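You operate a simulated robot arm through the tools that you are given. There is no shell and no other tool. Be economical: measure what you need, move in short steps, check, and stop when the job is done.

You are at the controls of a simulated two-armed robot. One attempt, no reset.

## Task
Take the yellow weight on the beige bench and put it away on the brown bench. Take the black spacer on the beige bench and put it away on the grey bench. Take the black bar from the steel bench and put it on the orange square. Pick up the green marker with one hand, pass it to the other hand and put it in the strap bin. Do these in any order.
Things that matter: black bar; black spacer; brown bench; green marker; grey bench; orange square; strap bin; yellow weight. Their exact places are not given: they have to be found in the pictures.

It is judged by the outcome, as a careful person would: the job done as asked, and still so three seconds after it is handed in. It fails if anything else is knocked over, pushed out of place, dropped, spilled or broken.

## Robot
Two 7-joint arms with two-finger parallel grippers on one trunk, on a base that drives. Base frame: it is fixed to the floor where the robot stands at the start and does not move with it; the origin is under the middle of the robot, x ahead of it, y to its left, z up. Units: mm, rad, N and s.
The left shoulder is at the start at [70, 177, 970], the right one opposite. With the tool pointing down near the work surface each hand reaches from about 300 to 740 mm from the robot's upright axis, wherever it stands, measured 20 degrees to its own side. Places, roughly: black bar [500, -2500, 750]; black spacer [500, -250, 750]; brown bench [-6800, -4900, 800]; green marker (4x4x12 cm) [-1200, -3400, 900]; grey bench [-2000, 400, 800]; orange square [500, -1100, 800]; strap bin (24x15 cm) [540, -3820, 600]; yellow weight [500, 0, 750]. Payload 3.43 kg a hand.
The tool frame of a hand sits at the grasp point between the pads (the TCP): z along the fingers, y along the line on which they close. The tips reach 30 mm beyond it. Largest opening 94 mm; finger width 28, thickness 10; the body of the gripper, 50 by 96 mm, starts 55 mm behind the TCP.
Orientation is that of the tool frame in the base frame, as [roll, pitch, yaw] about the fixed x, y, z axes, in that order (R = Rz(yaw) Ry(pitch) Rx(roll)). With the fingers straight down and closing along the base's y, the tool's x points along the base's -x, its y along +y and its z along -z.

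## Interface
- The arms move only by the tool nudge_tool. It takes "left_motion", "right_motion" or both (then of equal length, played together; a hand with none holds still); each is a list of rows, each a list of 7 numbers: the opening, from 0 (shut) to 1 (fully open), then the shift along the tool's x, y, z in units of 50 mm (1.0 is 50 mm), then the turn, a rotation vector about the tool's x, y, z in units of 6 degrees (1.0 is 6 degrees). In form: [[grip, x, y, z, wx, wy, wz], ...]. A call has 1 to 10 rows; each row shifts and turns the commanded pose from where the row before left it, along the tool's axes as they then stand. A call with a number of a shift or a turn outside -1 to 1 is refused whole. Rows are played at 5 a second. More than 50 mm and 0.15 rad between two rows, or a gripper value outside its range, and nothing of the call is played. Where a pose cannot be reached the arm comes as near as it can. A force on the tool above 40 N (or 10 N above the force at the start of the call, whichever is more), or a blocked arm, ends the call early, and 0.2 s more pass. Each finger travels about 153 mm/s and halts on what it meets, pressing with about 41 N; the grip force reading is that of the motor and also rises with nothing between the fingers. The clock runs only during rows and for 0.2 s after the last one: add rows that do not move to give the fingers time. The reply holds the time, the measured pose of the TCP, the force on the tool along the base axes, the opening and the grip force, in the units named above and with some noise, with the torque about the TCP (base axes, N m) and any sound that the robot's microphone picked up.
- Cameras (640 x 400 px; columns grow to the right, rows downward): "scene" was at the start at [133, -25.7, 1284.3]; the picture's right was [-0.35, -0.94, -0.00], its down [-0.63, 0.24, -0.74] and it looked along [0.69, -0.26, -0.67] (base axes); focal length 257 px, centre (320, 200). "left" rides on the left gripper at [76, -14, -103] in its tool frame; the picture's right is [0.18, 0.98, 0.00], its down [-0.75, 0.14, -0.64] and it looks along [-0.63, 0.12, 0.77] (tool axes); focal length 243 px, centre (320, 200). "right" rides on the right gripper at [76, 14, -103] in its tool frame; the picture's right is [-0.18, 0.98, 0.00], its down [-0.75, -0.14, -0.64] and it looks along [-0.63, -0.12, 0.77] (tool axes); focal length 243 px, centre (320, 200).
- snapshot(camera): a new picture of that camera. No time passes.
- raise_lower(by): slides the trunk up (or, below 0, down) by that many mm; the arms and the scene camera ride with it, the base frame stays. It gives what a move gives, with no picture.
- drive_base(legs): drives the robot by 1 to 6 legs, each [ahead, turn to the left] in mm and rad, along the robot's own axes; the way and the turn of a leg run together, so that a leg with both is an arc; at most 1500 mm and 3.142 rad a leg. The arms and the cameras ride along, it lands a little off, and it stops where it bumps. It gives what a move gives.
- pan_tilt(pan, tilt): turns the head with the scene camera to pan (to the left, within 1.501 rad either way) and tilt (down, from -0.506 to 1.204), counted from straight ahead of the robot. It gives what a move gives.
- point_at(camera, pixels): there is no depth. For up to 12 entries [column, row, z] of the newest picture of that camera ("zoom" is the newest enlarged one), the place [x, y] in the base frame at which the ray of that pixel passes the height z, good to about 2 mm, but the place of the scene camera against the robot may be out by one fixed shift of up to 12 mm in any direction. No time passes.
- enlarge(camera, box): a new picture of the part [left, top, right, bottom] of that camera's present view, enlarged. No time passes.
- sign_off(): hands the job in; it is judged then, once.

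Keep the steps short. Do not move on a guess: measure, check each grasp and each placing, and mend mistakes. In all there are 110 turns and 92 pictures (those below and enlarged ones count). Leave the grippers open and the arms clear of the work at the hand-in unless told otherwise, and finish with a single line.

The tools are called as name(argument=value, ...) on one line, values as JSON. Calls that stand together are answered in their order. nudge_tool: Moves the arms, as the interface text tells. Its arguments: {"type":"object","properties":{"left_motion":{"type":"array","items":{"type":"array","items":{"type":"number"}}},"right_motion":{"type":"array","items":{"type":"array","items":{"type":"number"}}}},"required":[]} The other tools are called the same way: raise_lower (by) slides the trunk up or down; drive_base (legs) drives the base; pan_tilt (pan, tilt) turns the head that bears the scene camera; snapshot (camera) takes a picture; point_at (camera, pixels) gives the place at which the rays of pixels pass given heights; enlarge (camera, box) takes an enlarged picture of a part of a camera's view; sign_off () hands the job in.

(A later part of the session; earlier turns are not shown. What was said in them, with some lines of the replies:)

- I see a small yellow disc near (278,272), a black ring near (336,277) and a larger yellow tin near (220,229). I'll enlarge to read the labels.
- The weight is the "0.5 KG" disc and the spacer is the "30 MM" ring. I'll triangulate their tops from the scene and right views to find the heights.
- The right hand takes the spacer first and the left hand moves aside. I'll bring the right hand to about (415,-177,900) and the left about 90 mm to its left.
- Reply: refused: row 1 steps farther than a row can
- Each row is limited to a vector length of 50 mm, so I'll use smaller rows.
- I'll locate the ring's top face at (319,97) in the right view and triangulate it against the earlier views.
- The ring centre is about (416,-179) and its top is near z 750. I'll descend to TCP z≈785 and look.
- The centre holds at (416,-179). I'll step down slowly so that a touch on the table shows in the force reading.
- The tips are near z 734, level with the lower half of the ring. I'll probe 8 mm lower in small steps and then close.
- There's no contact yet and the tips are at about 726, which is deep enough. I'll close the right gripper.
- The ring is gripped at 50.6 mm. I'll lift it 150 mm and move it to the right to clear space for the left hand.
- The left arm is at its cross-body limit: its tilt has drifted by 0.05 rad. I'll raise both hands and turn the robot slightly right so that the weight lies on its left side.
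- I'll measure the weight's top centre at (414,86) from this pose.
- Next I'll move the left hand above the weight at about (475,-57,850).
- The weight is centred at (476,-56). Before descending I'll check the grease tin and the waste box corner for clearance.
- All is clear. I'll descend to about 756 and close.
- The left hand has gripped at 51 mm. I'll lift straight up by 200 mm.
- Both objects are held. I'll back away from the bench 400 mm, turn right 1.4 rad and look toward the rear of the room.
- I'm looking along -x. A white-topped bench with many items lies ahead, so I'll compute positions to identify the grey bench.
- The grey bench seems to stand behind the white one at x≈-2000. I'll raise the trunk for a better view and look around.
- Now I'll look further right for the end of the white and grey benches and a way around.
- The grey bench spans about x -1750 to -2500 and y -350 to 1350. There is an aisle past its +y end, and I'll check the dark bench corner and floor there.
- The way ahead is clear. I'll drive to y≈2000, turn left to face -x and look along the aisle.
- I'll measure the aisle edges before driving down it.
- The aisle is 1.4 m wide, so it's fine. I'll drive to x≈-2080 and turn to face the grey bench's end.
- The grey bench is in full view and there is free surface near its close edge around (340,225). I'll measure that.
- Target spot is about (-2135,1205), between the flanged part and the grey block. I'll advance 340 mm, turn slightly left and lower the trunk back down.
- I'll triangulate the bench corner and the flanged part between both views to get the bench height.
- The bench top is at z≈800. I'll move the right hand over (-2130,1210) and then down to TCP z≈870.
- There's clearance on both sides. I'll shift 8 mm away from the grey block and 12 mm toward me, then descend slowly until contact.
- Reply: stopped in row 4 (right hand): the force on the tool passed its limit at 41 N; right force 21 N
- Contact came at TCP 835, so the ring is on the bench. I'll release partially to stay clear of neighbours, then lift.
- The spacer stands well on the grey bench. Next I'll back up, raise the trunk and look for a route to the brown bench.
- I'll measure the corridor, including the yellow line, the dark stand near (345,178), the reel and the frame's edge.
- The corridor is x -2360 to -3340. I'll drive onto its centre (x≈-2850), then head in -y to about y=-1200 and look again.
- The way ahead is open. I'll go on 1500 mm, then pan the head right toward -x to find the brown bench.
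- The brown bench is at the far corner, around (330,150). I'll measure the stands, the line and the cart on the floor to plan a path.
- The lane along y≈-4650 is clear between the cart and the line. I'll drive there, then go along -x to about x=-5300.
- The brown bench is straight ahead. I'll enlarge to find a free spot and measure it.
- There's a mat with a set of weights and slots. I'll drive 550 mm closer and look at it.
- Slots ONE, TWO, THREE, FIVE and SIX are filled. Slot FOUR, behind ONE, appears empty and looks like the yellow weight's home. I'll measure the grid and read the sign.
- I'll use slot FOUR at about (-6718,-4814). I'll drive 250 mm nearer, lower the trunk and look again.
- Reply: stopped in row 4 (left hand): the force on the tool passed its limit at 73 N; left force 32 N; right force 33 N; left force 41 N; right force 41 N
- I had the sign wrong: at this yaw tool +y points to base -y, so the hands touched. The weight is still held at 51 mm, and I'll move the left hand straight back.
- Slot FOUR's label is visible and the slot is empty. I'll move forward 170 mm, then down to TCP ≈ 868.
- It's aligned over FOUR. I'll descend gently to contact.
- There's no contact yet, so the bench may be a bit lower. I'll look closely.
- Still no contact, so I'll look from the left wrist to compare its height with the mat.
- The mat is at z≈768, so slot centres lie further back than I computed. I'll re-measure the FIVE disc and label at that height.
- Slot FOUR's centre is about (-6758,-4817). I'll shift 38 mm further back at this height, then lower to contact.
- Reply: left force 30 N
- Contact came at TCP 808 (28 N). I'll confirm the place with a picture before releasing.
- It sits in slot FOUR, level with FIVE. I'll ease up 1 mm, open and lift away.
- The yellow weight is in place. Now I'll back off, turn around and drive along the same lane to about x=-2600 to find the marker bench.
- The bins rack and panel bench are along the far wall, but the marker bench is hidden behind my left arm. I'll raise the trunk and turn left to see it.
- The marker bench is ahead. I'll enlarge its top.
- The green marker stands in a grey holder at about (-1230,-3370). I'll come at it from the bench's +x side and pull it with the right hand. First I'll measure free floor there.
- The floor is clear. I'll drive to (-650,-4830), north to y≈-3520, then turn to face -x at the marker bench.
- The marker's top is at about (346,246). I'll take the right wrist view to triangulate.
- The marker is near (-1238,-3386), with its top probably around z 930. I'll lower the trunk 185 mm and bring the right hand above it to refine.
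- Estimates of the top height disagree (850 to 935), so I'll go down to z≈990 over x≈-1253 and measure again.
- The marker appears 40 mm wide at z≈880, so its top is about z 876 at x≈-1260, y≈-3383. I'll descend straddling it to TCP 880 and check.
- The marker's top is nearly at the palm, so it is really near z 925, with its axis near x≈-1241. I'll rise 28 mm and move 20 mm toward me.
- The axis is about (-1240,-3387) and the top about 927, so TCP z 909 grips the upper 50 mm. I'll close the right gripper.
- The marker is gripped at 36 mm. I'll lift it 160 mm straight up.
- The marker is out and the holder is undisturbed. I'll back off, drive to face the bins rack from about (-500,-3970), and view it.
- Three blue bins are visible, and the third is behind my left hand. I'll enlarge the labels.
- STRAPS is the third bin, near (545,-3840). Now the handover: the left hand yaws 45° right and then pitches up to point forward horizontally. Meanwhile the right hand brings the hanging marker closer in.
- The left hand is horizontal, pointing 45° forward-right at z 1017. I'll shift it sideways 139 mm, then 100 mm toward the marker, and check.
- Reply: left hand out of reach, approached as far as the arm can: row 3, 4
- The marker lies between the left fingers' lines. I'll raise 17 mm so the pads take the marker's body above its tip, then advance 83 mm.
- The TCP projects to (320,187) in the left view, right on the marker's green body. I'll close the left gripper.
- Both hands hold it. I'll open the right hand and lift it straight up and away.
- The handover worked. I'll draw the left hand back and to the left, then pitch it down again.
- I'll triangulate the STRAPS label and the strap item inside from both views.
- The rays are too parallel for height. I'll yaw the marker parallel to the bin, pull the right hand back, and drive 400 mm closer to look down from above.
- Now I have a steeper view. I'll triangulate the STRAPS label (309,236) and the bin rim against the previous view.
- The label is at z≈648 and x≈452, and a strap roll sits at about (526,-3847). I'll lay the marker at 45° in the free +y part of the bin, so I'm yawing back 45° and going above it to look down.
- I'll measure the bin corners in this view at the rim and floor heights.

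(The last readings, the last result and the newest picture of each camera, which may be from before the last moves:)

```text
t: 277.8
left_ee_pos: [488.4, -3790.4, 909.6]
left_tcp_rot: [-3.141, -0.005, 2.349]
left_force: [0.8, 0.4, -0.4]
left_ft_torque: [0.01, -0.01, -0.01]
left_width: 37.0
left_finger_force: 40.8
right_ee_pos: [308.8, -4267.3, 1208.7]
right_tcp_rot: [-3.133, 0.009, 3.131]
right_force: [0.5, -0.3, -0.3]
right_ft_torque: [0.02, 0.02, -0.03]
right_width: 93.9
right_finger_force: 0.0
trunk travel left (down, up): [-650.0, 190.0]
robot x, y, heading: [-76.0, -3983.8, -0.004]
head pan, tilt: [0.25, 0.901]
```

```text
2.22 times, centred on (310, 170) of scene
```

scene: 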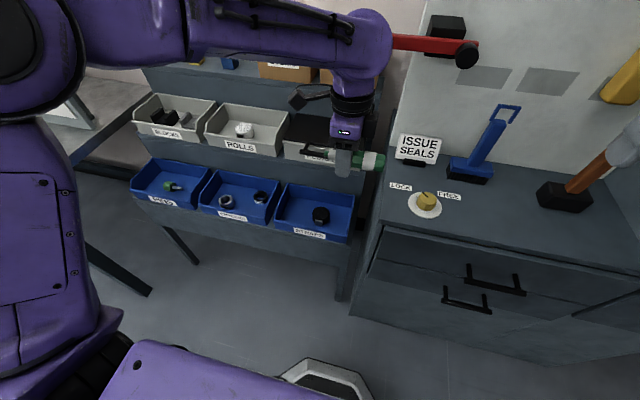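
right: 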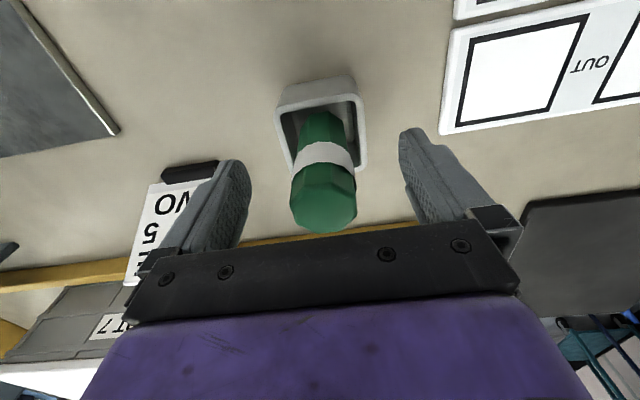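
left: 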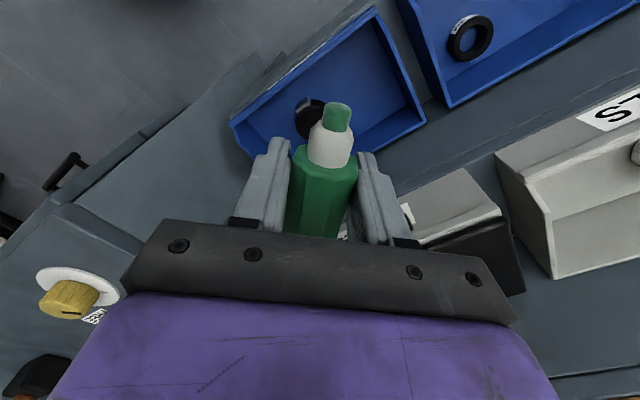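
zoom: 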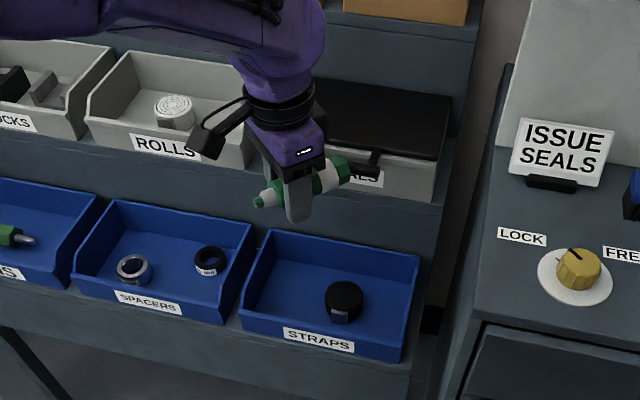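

The bin spans x 465–612 and y -3931 to -3701. My target TCP is (525,-3759). I'll check that the upper tray's front edge stays clear of the wrist.

point_at(camera="left", pixels=[[420, 243, 770], [420, 243, 800], [500, 213, 800], [500, 213, 770], [410, 213, 780], [497, 165, 770]])

point_at(camera="zoom", pixels=[[435, 198, 770], [435, 198, 800], [435, 160, 800], [440, 210, 730], [375, 165, 800], [375, 165, 830]])

```text
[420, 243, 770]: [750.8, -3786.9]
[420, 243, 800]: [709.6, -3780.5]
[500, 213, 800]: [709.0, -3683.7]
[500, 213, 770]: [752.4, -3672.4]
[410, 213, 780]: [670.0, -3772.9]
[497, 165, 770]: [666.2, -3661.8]
```

```text
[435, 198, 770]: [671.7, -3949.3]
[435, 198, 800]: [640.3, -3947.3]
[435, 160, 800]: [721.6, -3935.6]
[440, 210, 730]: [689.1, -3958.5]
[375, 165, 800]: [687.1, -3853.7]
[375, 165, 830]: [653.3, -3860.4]
```

The tray front is at x≈665, so it's clear. I'll shift over the target, then lower with the trunk by 180 mm.

nudge_tool(left_motion=[[0, -0.04, 0.48, 0, 0, 0, 0], [0, -0.04, 0.48, 0, 0, 0, 0], [0, 0, 0, 0, 0, 0, 0], [0, 0, 0, 0, 0, 0, 0]])

raise_lower(by=-160)

enlarge(camera="scene", box=[220, 80, 440, 280])

```text
t: 278.8
left_ee_pos: [526.0, -3759.9, 910.3]
left_tcp_rot: [-3.14, -0.003, 2.349]
left_force: [-0.2, 0.0, 0.0]
left_ft_torque: [0.02, 0.02, 0.0]
left_width: 36.8
left_finger_force: 41.2
right_ee_pos: [310.5, -4266.5, 1208.5]
right_tcp_rot: [-3.135, 0.007, 3.131]
right_force: [0.5, -0.5, 0.1]
right_ft_torque: [-0.04, 0.0, 0.03]
right_width: 94.2
right_finger_force: 0.1
trunk travel left (down, up): [-650.0, 190.0]
robot x, y, heading: [-79.5, -3984.4, -0.003]
head pan, tilt: [0.25, 0.901]
```

```text
t: 280.6
left_ee_pos: [526.0, -3759.7, 750.0]
left_tcp_rot: [3.141, -0.004, 2.351]
left_force: [-0.2, 0.0, 0.6]
left_ft_torque: [0.02, 0.0, -0.02]
left_width: 37.1
left_finger_force: 40.4
right_ee_pos: [310.3, -4266.7, 1047.5]
right_tcp_rot: [-3.134, 0.008, 3.13]
right_force: [0.0, 0.2, 0.1]
right_ft_torque: [-0.01, -0.02, 0.0]
right_width: 93.9
right_finger_force: 0.1
trunk travel left (down, up): [-490.0, 350.0]
robot x, y, heading: [-81.1, -3984.8, -0.007]
head pan, tilt: [0.25, 0.901]
```

```text
2.00 times, centred on (330, 180) of scene
```

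zoom: 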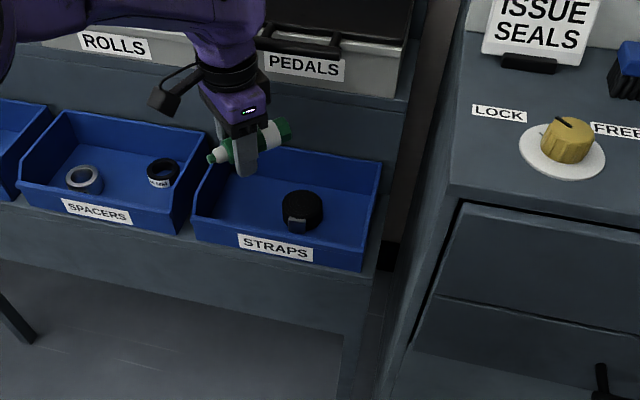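

It's aligned. I'll shift 8 mm away from the divider wall, descend to about 690, and then go in small steps.

nudge_tool(left_motion=[[0, -0.11, -0.11, 0.4, 0, 0, 0], [0, 0, 0, 0.4, 0, 0, 0], [0, 0, 0, 0.3, 0, 0, 0], [0, 0, 0, 0.08, 0, 0, 0], [0, 0, 0, 0.08, 0, 0, 0], [0, 0, 0, 0.08, 0, 0, 0], [0, 0, 0, 0.06, 0, 0, 0], [0, 0, 0, 0, 0, 0, 0]])

enlarge(camera="scene", box=[260, 130, 380, 230])

```text
t: 282.4
left_ee_pos: [526.8, -3768.1, 679.0]
left_tcp_rot: [3.141, -0.004, 2.35]
left_force: [-0.6, -0.2, 0.2]
left_ft_torque: [-0.01, -0.01, -0.06]
left_width: 36.7
left_finger_force: 41.2
right_ee_pos: [311.8, -4266.6, 1048.4]
right_tcp_rot: [-3.133, 0.01, 3.132]
right_force: [0.0, -1.0, 0.4]
right_ft_torque: [0.02, 0.01, -0.02]
right_width: 94.0
right_finger_force: 0.0
trunk travel left (down, up): [-490.0, 350.0]
robot x, y, heading: [-78.5, -3981.2, -0.006]
head pan, tilt: [0.25, 0.901]
```

```text
4.00 times, centred on (320, 180) of scene
```

zoom: 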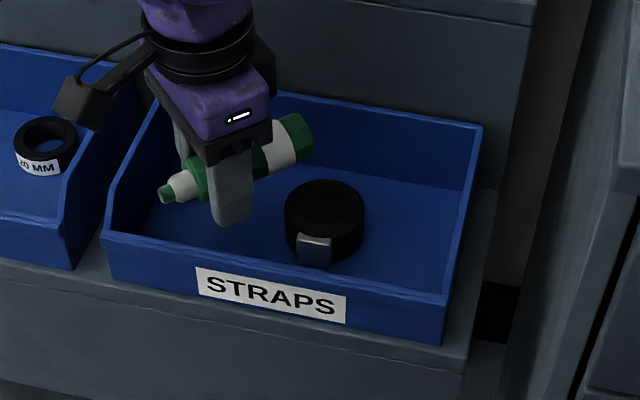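

It's well inside the bin and clear of the strap roll. I'll continue down until the tips touch the floor.

nudge_tool(left_motion=[[0, 0, 0, 0.06, 0, 0, 0], [0, 0, 0, 0.06, 0, 0, 0], [0, 0, 0, 0.06, 0, 0, 0], [0, 0, 0, 0.06, 0, 0, 0], [0, 0, 0, 0.06, 0, 0, 0], [0, 0, 0, 0.06, 0, 0, 0], [0, 0, 0, 0.06, 0, 0, 0], [0, 0, 0, 0.06, 0, 0, 0], [0, 0, 0, 0, 0, 0, 0]])

```text
t: 284.4
left_ee_pos: [526.4, -3767.8, 655.3]
left_tcp_rot: [-3.142, -0.003, 2.351]
left_force: [0.3, 0.1, 0.7]
left_ft_torque: [0.0, 0.01, 0.01]
left_width: 36.7
left_finger_force: 40.6
right_ee_pos: [312.3, -4265.6, 1049.5]
right_tcp_rot: [-3.135, 0.008, 3.132]
right_force: [-0.5, -0.3, 0.6]
right_ft_torque: [-0.01, 0.01, -0.04]
right_width: 94.0
right_finger_force: 0.2
trunk travel left (down, up): [-490.0, 350.0]
robot x, y, heading: [-76.7, -3984.9, -0.002]
head pan, tilt: [0.25, 0.901]
```

nudge_tool(left_motion=[[0, 0, 0, 0.05, 0, 0, 0], [0, 0, 0, 0.05, 0, 0, 0], [0, 0, 0, 0.05, 0, 0, 0], [0, 0, 0, 0.05, 0, 0, 0], [0, 0, 0, 0.05, 0, 0, 0], [0, 0, 0, 0.05, 0, 0, 0], [0, 0, 0, 0, 0, 0, 0]])

```text
t: 286.0
left_ee_pos: [525.0, -3765.9, 643.0]
left_tcp_rot: [3.141, 0.0, 2.351]
left_force: [10.0, 11.4, 20.3]
left_ft_torque: [-0.97, -0.7, 0.93]
left_width: 36.9
left_finger_force: 41.3
right_ee_pos: [308.4, -4264.5, 1049.1]
right_tcp_rot: [-3.134, 0.01, 3.13]
right_force: [0.4, -0.3, -1.0]
right_ft_torque: [-0.01, 0.02, 0.01]
right_width: 93.9
right_finger_force: 0.0
trunk travel left (down, up): [-490.0, 350.0]
robot x, y, heading: [-76.1, -3983.9, -0.007]
head pan, tilt: [0.25, 0.901]
```

The tips touched at TCP 643. I'll rise 2 mm, open modestly, and lift straight out.

nudge_tool(left_motion=[[0, 0, 0, -0.05, 0, 0, 0], [0.55, 0, 0, 0, 0, 0, 0], [0.6, 0, 0, 0, 0, 0, 0], [0.6, 0, 0, 0, 0, 0, 0], [0.6, 0, 0, -0.4, 0, 0, 0], [0.6, 0, 0, -0.8, 0, 0, 0], [0.6, 0, 0, -0.9, 0, 0, 0], [0.6, 0, 0, -0.9, 0, 0, 0], [0.6, 0, 0, -0.9, 0, 0, 0], [1, 0, 0, 0, 0, 0, 0]])

raise_lower(by=250)

drive_base(legs=[[-420, 0]])

pan_tilt(pan=0.35, tilt=0.6)

snapshot(camera="scene")

```text
t: 288.2
left_ee_pos: [526.3, -3766.1, 840.2]
left_tcp_rot: [-3.141, -0.002, 2.349]
left_force: [0.7, 0.1, 0.1]
left_ft_torque: [0.02, -0.04, -0.01]
left_width: 94.1
left_finger_force: 0.2
right_ee_pos: [309.8, -4266.3, 1048.5]
right_tcp_rot: [-3.134, 0.007, 3.13]
right_force: [-1.4, 0.1, 0.2]
right_ft_torque: [-0.01, 0.0, 0.05]
right_width: 94.1
right_finger_force: 0.0
trunk travel left (down, up): [-490.0, 350.0]
robot x, y, heading: [-74.9, -3980.8, -0.002]
head pan, tilt: [0.25, 0.901]
```

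```text
t: 290.8
left_ee_pos: [527.2, -3767.3, 1088.6]
left_tcp_rot: [3.141, -0.004, 2.348]
left_force: [-0.1, 0.1, 0.1]
left_ft_torque: [0.01, 0.0, -0.01]
left_width: 94.0
left_finger_force: 0.0
right_ee_pos: [309.6, -4267.3, 1297.8]
right_tcp_rot: [-3.135, 0.009, 3.132]
right_force: [-0.2, -0.5, 0.2]
right_ft_torque: [-0.01, 0.03, 0.0]
right_width: 94.1
right_finger_force: 0.1
trunk travel left (down, up): [-740.0, 100.0]
robot x, y, heading: [-82.2, -3979.7, -0.005]
head pan, tilt: [0.25, 0.901]
```

```text
t: 293.4
left_ee_pos: [107.9, -3763.6, 1088.3]
left_tcp_rot: [-3.14, -0.002, 2.357]
left_force: [0.7, -0.3, -0.4]
left_ft_torque: [0.0, 0.01, -0.02]
left_width: 94.2
left_finger_force: 0.0
right_ee_pos: [-104.8, -4263.0, 1298.4]
right_tcp_rot: [-3.134, 0.006, 3.137]
right_force: [0.4, 0.1, 0.3]
right_ft_torque: [0.04, -0.03, 0.0]
right_width: 94.0
right_finger_force: 0.0
trunk travel left (down, up): [-740.0, 100.0]
robot x, y, heading: [-501.4, -3983.6, -0.001]
head pan, tilt: [0.25, 0.901]
```

```text
t: 294.2
left_ee_pos: [106.5, -3763.5, 1090.8]
left_tcp_rot: [3.141, -0.004, 2.356]
left_force: [-0.3, 0.5, 0.5]
left_ft_torque: [-0.03, 0.02, -0.01]
left_width: 94.4
left_finger_force: 0.1
right_ee_pos: [-106.3, -4264.0, 1297.7]
right_tcp_rot: [-3.134, 0.009, 3.135]
right_force: [0.0, 0.9, -0.4]
right_ft_torque: [0.01, 0.02, 0.04]
right_width: 94.0
right_finger_force: 0.0
trunk travel left (down, up): [-740.0, 100.0]
robot x, y, heading: [-493.3, -3984.8, -0.001]
head pan, tilt: [0.351, 0.6]
```

```text
10 pictures are left
```

scene: 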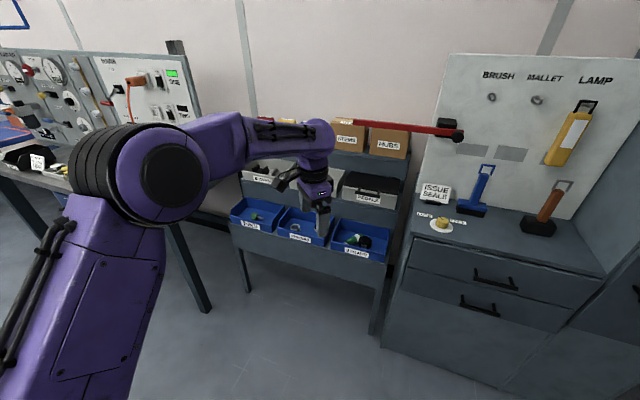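

The marker rests in the STRAPS bin. Next is the black bar: I'll drive to y≈-2330, face the steel bench and look.

drive_base(legs=[[0, 1.571], [850, 0], [800, 0], [0, -1.571], [150, 0]])

pan_tilt(pan=-0.1, tilt=0.7)

snapshot(camera="scene")

```text
t: 311.2
left_ee_pos: [268.4, -2125.4, 1090.2]
left_tcp_rot: [-3.141, -0.002, 2.339]
left_force: [-0.3, -0.1, 1.0]
left_ft_torque: [0.0, 0.0, 0.01]
left_width: 93.9
left_finger_force: 0.0
right_ee_pos: [46.0, -2622.5, 1300.0]
right_tcp_rot: [-3.135, 0.011, 3.121]
right_force: [0.1, -0.1, -0.3]
right_ft_torque: [-0.02, 0.0, 0.0]
right_width: 93.9
right_finger_force: 0.2
trunk travel left (down, up): [-740.0, 100.0]
robot x, y, heading: [-334.7, -2332.7, -0.012]
head pan, tilt: [0.351, 0.6]
```

```text
t: 312.1
left_ee_pos: [270.2, -2125.9, 1089.1]
left_tcp_rot: [3.141, -0.002, 2.338]
left_force: [-0.2, 0.1, -0.3]
left_ft_torque: [-0.02, -0.02, 0.01]
left_width: 93.9
left_finger_force: 0.0
right_ee_pos: [47.6, -2622.5, 1298.4]
right_tcp_rot: [-3.135, 0.007, 3.122]
right_force: [-0.2, -0.9, 0.0]
right_ft_torque: [-0.03, -0.01, 0.0]
right_width: 94.0
right_finger_force: 0.1
trunk travel left (down, up): [-740.0, 100.0]
robot x, y, heading: [-338.0, -2333.9, -0.013]
head pan, tilt: [-0.099, 0.7]
```

```text
9 pictures are left
```

scene: 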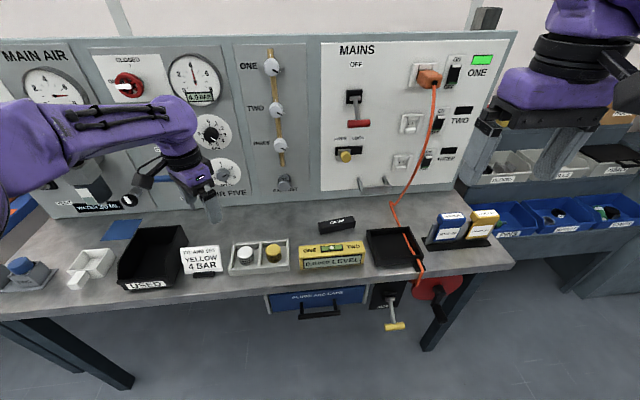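

The black bar lies behind the spirit level near (337,223). I'll enlarge it and measure its ends.

enlarge(camera="scene", box=[270, 190, 410, 280])

point_at(camera="scene", pixels=[[318, 227, 760], [356, 221, 760], [337, 222, 780], [337, 222, 750], [330, 248, 780], [330, 250, 750], [330, 282, 760], [395, 235, 760], [337, 190, 760]])

```text
4.44 times, centred on (340, 235) of scene
```

zoom: 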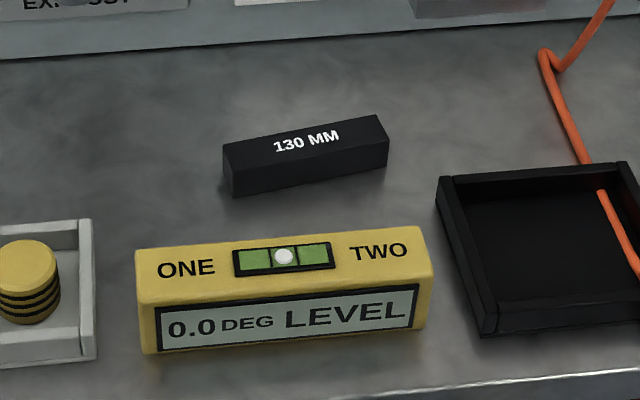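

```text
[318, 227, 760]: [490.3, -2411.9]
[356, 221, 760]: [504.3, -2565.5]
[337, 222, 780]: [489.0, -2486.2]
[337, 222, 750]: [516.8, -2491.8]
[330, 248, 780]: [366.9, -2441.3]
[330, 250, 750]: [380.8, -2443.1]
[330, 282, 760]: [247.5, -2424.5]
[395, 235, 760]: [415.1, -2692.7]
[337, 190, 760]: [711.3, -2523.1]
```

The bar is 130 mm long, roughly along y, with a slight 5° skew. I'll turn the right hand 96° so it closes across the bar, pull the left hand back, drive 200 mm nearer, lower the trunk, and hover above the bar.

nudge_tool(left_motion=[[1, 0.52, -0.54, -0.4, 0, 0, 0], [1, 0.52, -0.54, -0.4, 0, 0, 0], [1, 0.52, -0.54, -0.4, 0, 0, 0], [1, 0.52, -0.54, -0.4, 0, 0, 0], [1, 0, 0, 0, 0, 0, 0], [1, 0, 0, 0, 0, 0, 0], [1, 0, 0, 0, 0, 0, 0], [1, 0, 0, 0, 0, 0, 0], [1, 0, 0, 0, 0, 0, 0], [1, 0, 0, 0, 0, 0, 0]], right_motion=[[1, 0, 0, 0, 0, 0, -1], [1, 0, 0, 0, 0, 0, -1], [1, 0, 0, 0, 0, 0, -1], [1, 0, 0, 0, 0, 0, -1], [1, 0, 0, 0, 0, 0, -1], [1, 0, 0, 0, 0, 0, -1], [1, 0, 0, 0, 0, 0, -1], [1, 0, 0, 0, 0, 0, -1], [1, 0, 0, 0, 0, 0, -1], [1, 0, 0, 0, 0, 0, -1]])

nudge_tool(right_motion=[[1, 0, 0, 0, 0, 0, -1], [1, 0, 0, 0, 0, 0, -1], [1, 0, 0, 0, 0, 0, -1], [1, 0, 0, 0, 0, 0, -1], [1, 0, 0, 0, 0, 0, -1], [1, 0, 0, 0, 0, 0, -1]])

drive_base(legs=[[200, 0]])

raise_lower(by=-150)

nudge_tool(right_motion=[[1, -0.41, -0.73, 0, 0, 0, 0], [1, -0.41, -0.73, 0, 0, 0, 0], [1, -0.41, -0.73, 0, 0, 0, 0], [1, -0.41, -0.73, 0, 0, 0, 0], [1, -0.41, -0.73, 0, 0, 0, 0], [1, -0.41, -0.73, 0, 0, 0, 0], [1, 0, 0, 0.9, 0, 0, 0], [1, 0, 0, 0.9, 0, 0, 0], [1, 0, 0, 0.9, 0, 0, 0], [1, 0, 0, 0, 0, 0, 0]])

snapshot(camera="right")

```text
t: 314.3
left_ee_pos: [120.2, -2125.1, 1171.1]
left_tcp_rot: [-3.14, -0.003, 2.339]
left_force: [-0.1, 0.0, -0.1]
left_ft_torque: [0.01, -0.02, -0.01]
left_width: 94.3
left_finger_force: 0.1
right_ee_pos: [49.3, -2622.1, 1298.8]
right_tcp_rot: [-3.132, -0.002, -2.114]
right_force: [0.0, 0.3, 1.0]
right_ft_torque: [0.0, -0.01, -0.02]
right_width: 93.9
right_finger_force: 0.1
trunk travel left (down, up): [-740.0, 100.0]
robot x, y, heading: [-339.1, -2337.9, -0.013]
head pan, tilt: [-0.099, 0.7]
```

```text
t: 315.7
left_ee_pos: [120.4, -2125.9, 1171.4]
left_tcp_rot: [3.141, -0.005, 2.338]
left_force: [0.2, -0.4, 0.1]
left_ft_torque: [-0.02, -0.01, 0.01]
left_width: 93.5
left_finger_force: 0.0
right_ee_pos: [47.9, -2621.1, 1298.6]
right_tcp_rot: [-3.134, -0.006, -1.484]
right_force: [-0.5, -0.7, 0.4]
right_ft_torque: [-0.03, 0.01, 0.03]
right_width: 93.9
right_finger_force: 0.0
trunk travel left (down, up): [-740.0, 100.0]
robot x, y, heading: [-336.5, -2335.8, -0.013]
head pan, tilt: [-0.099, 0.7]
```

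```text
t: 317.3
left_ee_pos: [318.8, -2128.6, 1172.1]
left_tcp_rot: [-3.141, -0.002, 2.34]
left_force: [-0.2, -0.3, -0.5]
left_ft_torque: [0.0, -0.02, -0.01]
left_width: 94.0
left_finger_force: 0.1
right_ee_pos: [247.7, -2625.1, 1299.0]
right_tcp_rot: [-3.133, -0.007, -1.486]
right_force: [-0.4, 0.6, 0.3]
right_ft_torque: [0.06, -0.01, -0.02]
right_width: 93.5
right_finger_force: 0.1
trunk travel left (down, up): [-740.0, 100.0]
robot x, y, heading: [-134.4, -2338.9, -0.014]
head pan, tilt: [-0.099, 0.7]
```

```text
t: 319.1
left_ee_pos: [319.4, -2129.0, 1020.5]
left_tcp_rot: [-3.141, -0.002, 2.339]
left_force: [0.5, 0.2, 0.2]
left_ft_torque: [0.04, 0.01, 0.0]
left_width: 94.2
left_finger_force: 0.1
right_ee_pos: [247.9, -2627.0, 1148.3]
right_tcp_rot: [-3.132, -0.006, -1.488]
right_force: [-0.4, 0.6, -0.2]
right_ft_torque: [0.0, 0.02, -0.03]
right_width: 94.1
right_finger_force: 0.1
trunk travel left (down, up): [-590.0, 250.0]
robot x, y, heading: [-136.6, -2339.0, -0.017]
head pan, tilt: [-0.099, 0.7]
```

```text
t: 320.4
left_ee_pos: [314.3, -2131.2, 1023.7]
left_tcp_rot: [3.139, 0.002, 2.336]
left_force: [-0.2, 0.5, -0.1]
left_ft_torque: [-0.03, 0.0, -0.01]
left_width: 93.8
left_finger_force: 0.0
right_ee_pos: [427.5, -2508.0, 1150.9]
right_tcp_rot: [-3.141, -0.021, -1.497]
right_force: [-34.8, -8.7, -13.7]
right_ft_torque: [0.25, 0.31, -0.82]
right_width: 75.0
right_finger_force: 0.1
right hand out of reach, approached as far as the arm can: row 6
trunk travel left (down, up): [-590.0, 250.0]
robot x, y, heading: [-138.1, -2338.4, -0.021]
head pan, tilt: [-0.099, 0.7]
stopped in row 6 (right hand): the force on the tool passed its limit at 52 N (the readings are from after the stop); the commanded pose is now the measured one
```

```text
7 pictures are left
```

right: 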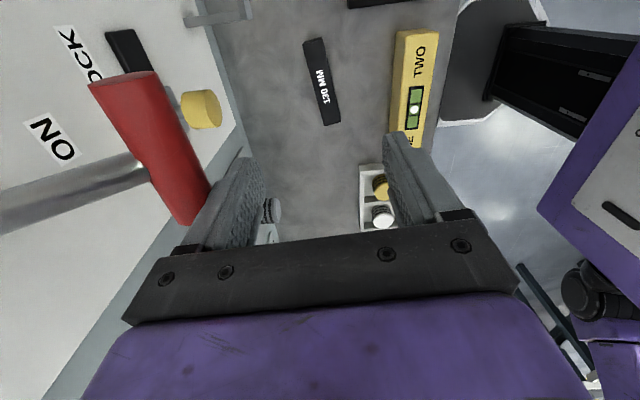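

The right finger pressed against the red mains lever: the panel stands nearer than I estimated. I'll back off 45 mm straight toward me at once, then measure the bar.

point_at(camera="right", pixels=[[315, 40, 790], [331, 123, 790], [322, 82, 790], [322, 82, 760], [315, 40, 760], [331, 123, 760], [408, 85, 790], [185, 220, 1100]])

nudge_tool(right_motion=[[1, 0, 0.45, 0, 0, 0, 0], [1, 0, 0.45, 0, 0, 0, 0], [1, 0, 0, 0, 0, 0, 0]])

pan_tilt(pan=-0.25, tilt=0.65)

snapshot(camera="scene")

```text
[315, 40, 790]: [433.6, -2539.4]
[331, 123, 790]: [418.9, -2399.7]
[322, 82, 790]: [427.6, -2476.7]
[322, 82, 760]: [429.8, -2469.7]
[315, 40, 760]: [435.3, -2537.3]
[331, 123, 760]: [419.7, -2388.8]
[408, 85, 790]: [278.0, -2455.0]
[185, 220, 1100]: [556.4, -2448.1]
```

```text
t: 321.2
left_ee_pos: [321.8, -2129.5, 1019.2]
left_tcp_rot: [-3.14, -0.004, 2.337]
left_force: [-0.5, 0.1, -0.1]
left_ft_torque: [0.0, 0.04, 0.01]
left_width: 94.3
left_finger_force: 0.0
right_ee_pos: [391.2, -2508.7, 1148.6]
right_tcp_rot: [3.139, -0.016, -1.496]
right_force: [-1.0, -0.2, -0.1]
right_ft_torque: [-0.01, 0.02, -0.01]
right_width: 94.4
right_finger_force: 0.1
trunk travel left (down, up): [-590.0, 250.0]
robot x, y, heading: [-138.0, -2338.4, -0.014]
head pan, tilt: [-0.099, 0.7]
```

```text
t: 321.9
left_ee_pos: [320.9, -2129.7, 1020.5]
left_tcp_rot: [-3.141, -0.001, 2.335]
left_force: [0.7, 0.0, 0.5]
left_ft_torque: [0.0, 0.01, -0.02]
left_width: 93.7
left_finger_force: 0.1
right_ee_pos: [391.7, -2506.3, 1149.9]
right_tcp_rot: [3.14, -0.016, -1.495]
right_force: [0.3, 0.1, 0.4]
right_ft_torque: [0.03, 0.03, -0.01]
right_width: 94.2
right_finger_force: 0.1
trunk travel left (down, up): [-590.0, 250.0]
robot x, y, heading: [-137.0, -2334.6, -0.018]
head pan, tilt: [-0.25, 0.649]
```

```text
6 pictures are left
```

scene: 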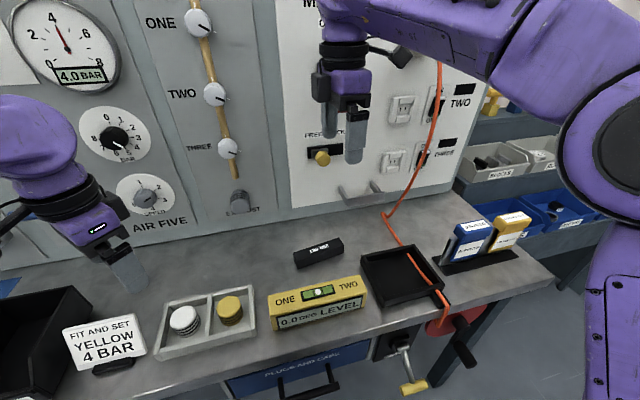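

The bar's top is near z 820, at about (425,-2484). The lever sits at z≈1180 beyond x≈474, so I'll descend with the hand pulled back to x≈365 and only move forward once low.

nudge_tool(right_motion=[[1, -0.25, 0.25, 0, 0, 0, -0.3], [1, -0.25, 0.25, 0, 0, 0, 0], [1, 0, 0, 0.88, 0, 0, 0], [1, 0, 0, 0.88, 0, 0, 0], [1, 0, 0, 0.88, 0, 0, 0], [1, 0, 0, 0.88, 0, 0, 0], [1, 0, 0, 0.88, 0, 0, 0], [1, 0, 0, 0.8, 0, 0, 0], [1, 0, 0, 0, 0, 0, 0]])

snapshot(camera="right")

```text
t: 323.9
left_ee_pos: [318.5, -2129.6, 1022.6]
left_tcp_rot: [3.139, 0.0, 2.336]
left_force: [-0.4, 0.1, -0.6]
left_ft_torque: [-0.01, 0.0, 0.01]
left_width: 94.0
left_finger_force: 0.0
right_ee_pos: [362.4, -2489.2, 891.1]
right_tcp_rot: [-3.138, -0.018, -1.466]
right_force: [2.8, -4.9, 37.6]
right_ft_torque: [-0.05, 2.03, 0.31]
right_width: 93.2
right_finger_force: 0.1
trunk travel left (down, up): [-590.0, 250.0]
robot x, y, heading: [-137.2, -2335.8, -0.016]
head pan, tilt: [-0.25, 0.649]
```

```text
5 pictures are left
```

right: 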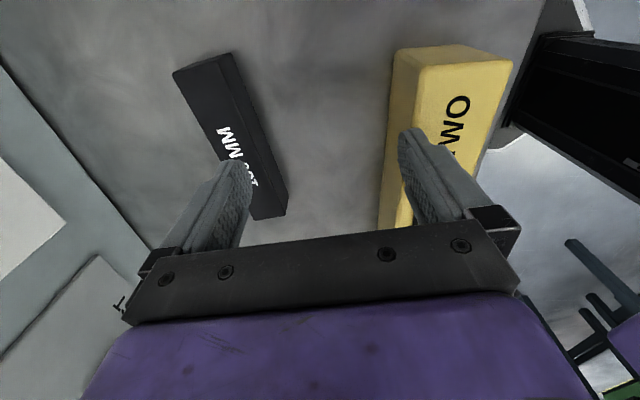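

The near finger rests on the spirit level (37 N up on that side), so I'll lift off it straight away and then measure the bar from this view.

nudge_tool(right_motion=[[1, 0, 0, -0.3, 0, 0, 0], [1, 0, 0, -0.2, 0, 0, 0], [1, 0, 0, 0, 0, 0, 0]])

point_at(camera="right", pixels=[[202, 63, 840], [268, 215, 840], [202, 63, 820], [268, 215, 820], [176, 72, 840], [234, 55, 840], [400, 50, 860], [512, 62, 860], [390, 215, 860]])

```text
t: 324.7
left_ee_pos: [322.6, -2130.0, 1020.5]
left_tcp_rot: [-3.14, -0.005, 2.336]
left_force: [-0.5, 0.3, 0.4]
left_ft_torque: [-0.02, 0.01, -0.03]
left_width: 94.0
left_finger_force: 0.0
right_ee_pos: [364.4, -2489.1, 913.4]
right_tcp_rot: [3.139, -0.015, -1.463]
right_force: [0.1, 0.3, -0.2]
right_ft_torque: [0.01, 0.02, 0.0]
right_width: 93.8
right_finger_force: 0.1
trunk travel left (down, up): [-590.0, 250.0]
robot x, y, heading: [-138.9, -2338.0, -0.015]
head pan, tilt: [-0.25, 0.649]
```

```text
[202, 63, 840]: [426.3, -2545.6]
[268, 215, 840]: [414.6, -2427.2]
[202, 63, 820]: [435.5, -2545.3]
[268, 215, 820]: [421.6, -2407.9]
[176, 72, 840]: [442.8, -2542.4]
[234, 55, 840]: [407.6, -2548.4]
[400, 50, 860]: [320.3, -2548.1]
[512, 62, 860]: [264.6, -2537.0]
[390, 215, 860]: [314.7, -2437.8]
```

The bar's centre is (425,-2480) with top z≈828; the level spans x 264–320 with top 861. I'll go forward 24 mm, down 45 mm, forward to x=425, then down to TCP ≈ 840.

nudge_tool(right_motion=[[0.8, -0.11, -0.49, 0, 0, 0, 0], [0.8, 0, 0, 0.5, 0, 0, 0], [0.8, 0, 0, 0.4, 0, 0, 0], [0.8, 0, 0, 0, 0, 0, 0], [0.8, 0.04, -0.37, 0, 0, 0, 0], [0.8, 0.04, -0.37, 0, 0, 0, 0], [0.8, 0, 0, 0, 0, 0, 0], [0.8, 0, 0, 0.3, 0, 0, 0], [0.8, 0, 0, 0.26, 0, 0, 0], [0.8, 0, 0, 0, 0, 0, 0]])

snapshot(camera="right")

```text
t: 326.9
left_ee_pos: [321.3, -2129.6, 1021.1]
left_tcp_rot: [3.141, -0.003, 2.335]
left_force: [0.3, -0.1, -0.1]
left_ft_torque: [0.01, 0.02, 0.0]
left_width: 94.0
left_finger_force: 0.1
right_ee_pos: [425.9, -2481.2, 840.3]
right_tcp_rot: [3.14, -0.018, -1.462]
right_force: [0.3, -0.2, 0.0]
right_ft_torque: [-0.01, 0.01, 0.0]
right_width: 75.4
right_finger_force: 0.0
trunk travel left (down, up): [-590.0, 250.0]
robot x, y, heading: [-134.2, -2340.3, -0.015]
head pan, tilt: [-0.25, 0.649]
```

```text
4 pictures are left
```

right: 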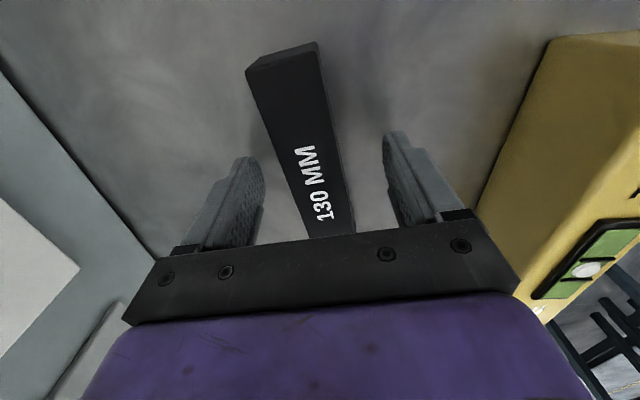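

The bar is centred between the fingers. I'll lower 6 mm more and close.

nudge_tool(right_motion=[[0.8, 0, 0, 0.06, 0, 0, 0], [0.8, 0, 0, 0.06, 0, 0, 0], [0.8, 0, 0, 0, 0, 0, 0], [0.3, 0, 0, 0, 0, 0, 0], [0, 0, 0, 0, 0, 0, 0], [0, 0, 0, 0, 0, 0, 0], [0, 0, 0, 0, 0, 0, 0]])

```text
t: 328.5
left_ee_pos: [319.3, -2128.2, 1019.6]
left_tcp_rot: [-3.141, 0.0, 2.336]
left_force: [0.6, -0.2, -0.1]
left_ft_torque: [-0.01, 0.0, -0.01]
left_width: 93.9
left_finger_force: 0.1
right_ee_pos: [424.6, -2483.8, 833.7]
right_tcp_rot: [3.14, -0.017, -1.461]
right_force: [1.9, 0.5, 3.6]
right_ft_torque: [-0.16, -0.1, 0.14]
right_width: 35.9
right_finger_force: 41.3
trunk travel left (down, up): [-590.0, 250.0]
robot x, y, heading: [-135.5, -2341.8, -0.019]
head pan, tilt: [-0.25, 0.649]
```

The bar is gripped at 36 mm. I'll lift slightly, pull back to clear the lever, lift high, back off, and drive to face the orange square.

nudge_tool(right_motion=[[0, 0, 0, -0.3, 0, 0, 0], [0, 0, 0, -0.15, 0, 0, 0], [0, 0, 0.4, 0, 0, 0, 0], [0, 0, 0.4, 0, 0, 0, 0], [0, 0, 0.35, -0.2, 0, 0, 0], [0, 0, 0, -0.9, 0, 0, 0], [0, 0, 0, -0.9, 0, 0, 0], [0, 0, 0, -0.9, 0, 0, 0], [0, 0, 0, -0.9, 0, 0, 0], [0, 0, 0, 0, 0, 0, 0]])

drive_base(legs=[[-320, 0], [0, 1.587], [1400, 0], [0, -1.571]])

raise_lower(by=60)

pan_tilt(pan=-0.2, tilt=0.7)

snapshot(camera="scene")

```text
t: 330.7
left_ee_pos: [322.0, -2130.7, 1020.1]
left_tcp_rot: [-3.14, -0.004, 2.336]
left_force: [-0.3, 0.2, 0.2]
left_ft_torque: [-0.02, 0.0, -0.01]
left_width: 93.9
left_finger_force: 0.1
right_ee_pos: [366.7, -2485.3, 1045.1]
right_tcp_rot: [3.139, -0.014, -1.461]
right_force: [1.2, 0.1, -4.9]
right_ft_torque: [-0.05, 0.04, 0.0]
right_width: 35.9
right_finger_force: 41.2
trunk travel left (down, up): [-590.0, 250.0]
robot x, y, heading: [-135.1, -2338.0, -0.016]
head pan, tilt: [-0.25, 0.649]
```

```text
t: 347.1
left_ee_pos: [3.8, -723.3, 1019.1]
left_tcp_rot: [-3.14, -0.005, 2.345]
left_force: [-0.1, -1.0, 0.0]
left_ft_torque: [-0.03, -0.01, 0.03]
left_width: 93.9
left_finger_force: 0.0
right_ee_pos: [52.6, -1077.8, 1045.7]
right_tcp_rot: [3.139, -0.019, -1.455]
right_force: [-0.2, 0.4, -5.6]
right_ft_torque: [-0.01, -0.02, -0.03]
right_width: 31.5
right_finger_force: 41.0
trunk travel left (down, up): [-590.0, 250.0]
robot x, y, heading: [-449.8, -934.3, -0.013]
head pan, tilt: [-0.25, 0.649]
```

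```text
t: 348.1
left_ee_pos: [4.5, -722.9, 1079.9]
left_tcp_rot: [-3.14, -0.005, 2.342]
left_force: [-0.7, -0.1, -0.7]
left_ft_torque: [0.0, 0.01, 0.02]
left_width: 93.8
left_finger_force: 0.0
right_ee_pos: [54.0, -1077.3, 1105.9]
right_tcp_rot: [3.137, -0.018, -1.456]
right_force: [0.2, 0.2, -5.2]
right_ft_torque: [-0.02, -0.03, 0.02]
right_width: 31.5
right_finger_force: 41.0
trunk travel left (down, up): [-650.0, 190.0]
robot x, y, heading: [-450.3, -931.2, -0.01]
head pan, tilt: [-0.25, 0.649]
```

```text
t: 348.7
left_ee_pos: [5.6, -722.7, 1080.6]
left_tcp_rot: [-3.14, -0.003, 2.343]
left_force: [-0.9, -0.4, 0.2]
left_ft_torque: [-0.02, -0.01, -0.01]
left_width: 93.9
left_finger_force: 0.1
right_ee_pos: [54.3, -1076.8, 1105.3]
right_tcp_rot: [3.137, -0.018, -1.456]
right_force: [-0.1, 0.0, -5.8]
right_ft_torque: [-0.07, -0.01, 0.02]
right_width: 31.6
right_finger_force: 41.1
trunk travel left (down, up): [-650.0, 190.0]
robot x, y, heading: [-452.2, -934.5, -0.013]
head pan, tilt: [-0.201, 0.7]
```

```text
3 pictures are left
```

scene: 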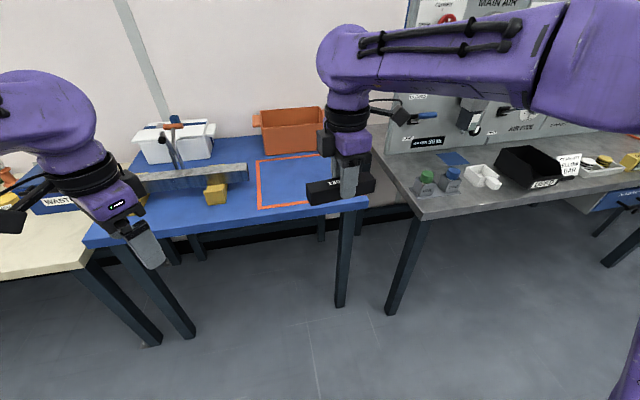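

The bar is held at 31.5 mm and the orange outline is on the blue bench at (257–333,155–208). I'll measure its corners.

point_at(camera="scene", pixels=[[257, 160, 800], [259, 207, 800], [330, 153, 800], [257, 160, 770], [259, 207, 770], [330, 153, 770], [366, 199, 800], [86, 245, 800], [216, 200, 800], [247, 180, 830], [300, 205, 800], [366, 199, 770]])

```text
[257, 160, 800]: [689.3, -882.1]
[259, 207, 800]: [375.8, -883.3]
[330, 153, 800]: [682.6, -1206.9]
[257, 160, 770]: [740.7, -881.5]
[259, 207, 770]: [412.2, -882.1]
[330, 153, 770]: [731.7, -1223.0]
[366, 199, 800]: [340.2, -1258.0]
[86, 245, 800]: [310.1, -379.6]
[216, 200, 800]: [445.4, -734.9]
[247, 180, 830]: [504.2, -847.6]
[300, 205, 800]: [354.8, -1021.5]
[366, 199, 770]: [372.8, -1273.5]
```

The square spans about x 376–689 and y -1207 to -882. I'll aim at (490,-1050): drive 350 mm closer, move over and descend to TCP ≈ 880.

drive_base(legs=[[350, 0]])

nudge_tool(right_motion=[[0, -0.11, -0.59, 0, 0, 0, 0], [0, -0.11, -0.59, 0, 0, 0, 0], [0, -0.12, -0.59, 0, 0, 0, 0], [0, 0, 0, 0.9, 0, 0, 0], [0, 0, 0, 0.9, 0, 0, 0], [0, 0, 0, 0.9, 0, 0, 0], [0, 0, 0, 0.9, 0, 0, 0], [0, 0, 0, 0.9, 0, 0, 0], [0, 0, 0, 0, 0, 0, 0]])

snapshot(camera="scene")

```text
t: 351.0
left_ee_pos: [356.0, -726.1, 1080.4]
left_tcp_rot: [3.141, -0.001, 2.343]
left_force: [-0.2, -0.3, 0.1]
left_ft_torque: [0.01, 0.03, 0.03]
left_width: 93.9
left_finger_force: 0.0
right_ee_pos: [404.4, -1081.1, 1105.9]
right_tcp_rot: [3.141, -0.017, -1.456]
right_force: [0.2, 0.1, -5.4]
right_ft_torque: [-0.01, -0.01, -0.03]
right_width: 31.8
right_finger_force: 41.0
trunk travel left (down, up): [-650.0, 190.0]
robot x, y, heading: [-103.5, -938.4, -0.008]
head pan, tilt: [-0.201, 0.7]
```

```text
t: 353.0
left_ee_pos: [355.0, -725.9, 1080.9]
left_tcp_rot: [3.14, -0.002, 2.343]
left_force: [-0.2, 0.4, -0.4]
left_ft_torque: [-0.01, -0.01, -0.05]
left_width: 94.0
left_finger_force: 0.1
right_ee_pos: [488.9, -1058.4, 879.6]
right_tcp_rot: [3.139, -0.018, -1.456]
right_force: [-1.0, 0.3, -4.9]
right_ft_torque: [-0.04, -0.02, 0.0]
right_width: 31.4
right_finger_force: 41.6
trunk travel left (down, up): [-650.0, 190.0]
robot x, y, heading: [-99.4, -936.6, -0.011]
head pan, tilt: [-0.201, 0.7]
```

```text
2 pictures are left
```

scene: 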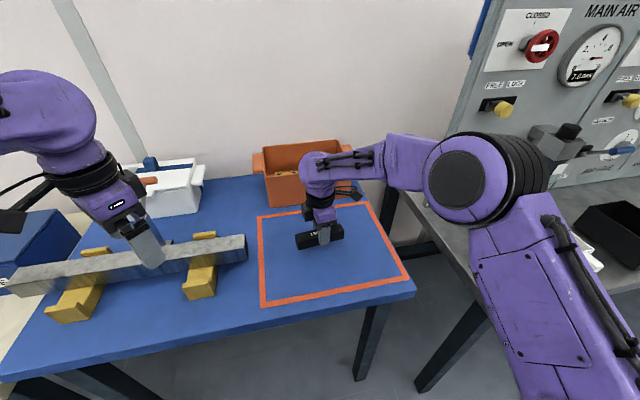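

The bar hovers within the square. I'll descend gently to contact.

nudge_tool(right_motion=[[0, 0, 0, 0.4, 0, 0, 0], [0, 0, 0, 0.2, 0, 0, 0], [0, 0, 0, 0.06, 0, 0, 0], [0, 0, 0, 0.06, 0, 0, 0], [0, 0, 0, 0.06, 0, 0, 0], [0, 0, 0, 0.06, 0, 0, 0], [0, 0, 0, 0.06, 0, 0, 0], [0, 0, 0, 0, 0, 0, 0]])

```text
t: 354.8
left_ee_pos: [353.6, -726.8, 1080.9]
left_tcp_rot: [-3.141, -0.002, 2.343]
left_force: [0.3, 1.0, 0.3]
left_ft_torque: [0.0, -0.02, 0.0]
left_width: 93.7
left_finger_force: 0.0
right_ee_pos: [489.4, -1058.9, 837.5]
right_tcp_rot: [-3.138, -0.016, -1.458]
right_force: [4.2, -1.6, 17.1]
right_ft_torque: [0.37, 0.26, 0.13]
right_width: 31.4
right_finger_force: 40.6
trunk travel left (down, up): [-650.0, 190.0]
robot x, y, heading: [-100.3, -941.1, -0.013]
head pan, tilt: [-0.201, 0.7]
```

Contact at 837 (17 N). I'll ease up 1 mm, open and lift clear, then look.

nudge_tool(right_motion=[[0, 0, 0, -0.02, 0, 0, 0], [0.6, 0, 0, 0, 0, 0, 0], [0.8, 0, 0, 0, 0, 0, 0], [0.8, 0, 0, 0, 0, 0, 0], [0.8, 0, 0, -0.4, 0, 0, 0], [0.8, 0, 0, -0.8, 0, 0, 0], [0.8, 0, 0, -0.9, 0, 0, 0], [1, 0, 0, -0.9, 0, 0, 0], [1, 0, 0, -0.9, 0, 0, 0], [1, 0, 0, 0, 0, 0, 0]])

drive_base(legs=[[-400, 0]])

pan_tilt(pan=-0.35, tilt=0.55)

snapshot(camera="scene")

```text
t: 357.0
left_ee_pos: [355.9, -726.6, 1081.1]
left_tcp_rot: [-3.139, -0.003, 2.344]
left_force: [0.5, 0.0, 0.5]
left_ft_torque: [-0.01, 0.0, 0.01]
left_width: 93.8
left_finger_force: 0.1
right_ee_pos: [490.3, -1056.5, 1031.4]
right_tcp_rot: [3.139, -0.019, -1.456]
right_force: [0.4, 0.9, 1.0]
right_ft_torque: [0.02, -0.02, -0.01]
right_width: 94.2
right_finger_force: 0.0
trunk travel left (down, up): [-650.0, 190.0]
robot x, y, heading: [-103.5, -939.8, -0.007]
head pan, tilt: [-0.201, 0.7]
```

```text
t: 359.5
left_ee_pos: [-47.9, -722.5, 1080.4]
left_tcp_rot: [-3.139, 0.0, 2.343]
left_force: [-0.4, 0.2, -0.1]
left_ft_torque: [-0.01, 0.02, -0.04]
left_width: 94.1
left_finger_force: 0.1
right_ee_pos: [85.5, -1051.6, 1031.2]
right_tcp_rot: [3.141, -0.016, -1.454]
right_force: [0.1, 0.4, 0.5]
right_ft_torque: [-0.05, -0.02, 0.03]
right_width: 94.0
right_finger_force: 0.0
trunk travel left (down, up): [-650.0, 190.0]
robot x, y, heading: [-502.0, -936.4, -0.008]
head pan, tilt: [-0.201, 0.7]
```

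```text
t: 360.2
left_ee_pos: [-48.7, -722.1, 1080.6]
left_tcp_rot: [-3.14, -0.003, 2.345]
left_force: [-1.3, -0.1, -0.8]
left_ft_torque: [0.02, -0.01, 0.0]
left_width: 94.0
left_finger_force: 0.1
right_ee_pos: [86.2, -1050.9, 1031.0]
right_tcp_rot: [3.141, -0.018, -1.456]
right_force: [-0.4, -0.8, 0.7]
right_ft_torque: [0.0, -0.03, -0.01]
right_width: 94.2
right_finger_force: 0.0
trunk travel left (down, up): [-650.0, 190.0]
robot x, y, heading: [-505.5, -935.4, -0.009]
head pan, tilt: [-0.351, 0.55]
```

```text
1 pictures are left
```

scene: 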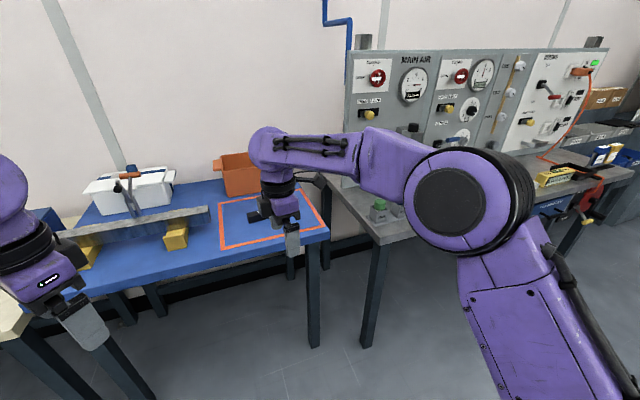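

The bar lies in the orange square. I'll use the last picture to check the mains lever and spirit level that I touched.

enlarge(camera="scene", box=[480, 40, 640, 210])

```text
2.35 times, centred on (560, 125) of scene
```

zoom: 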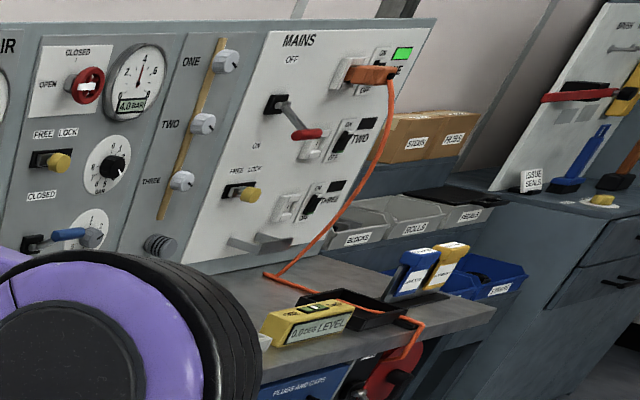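

The lever still stands out as before and the level is upright in its place. Both grippers are open and clear, so I'm handing in.

sign_off()

```text
The job is handed in.
```

All four jobs are done: weight in slot FOUR on the brown bench, spacer on the grey bench, bar in the orange square, and marker passed from right hand to left into the STRAPS bin; on the steel bench I bumped the mains lever and pressed on the spirit level, and both looked in place in the last picture.
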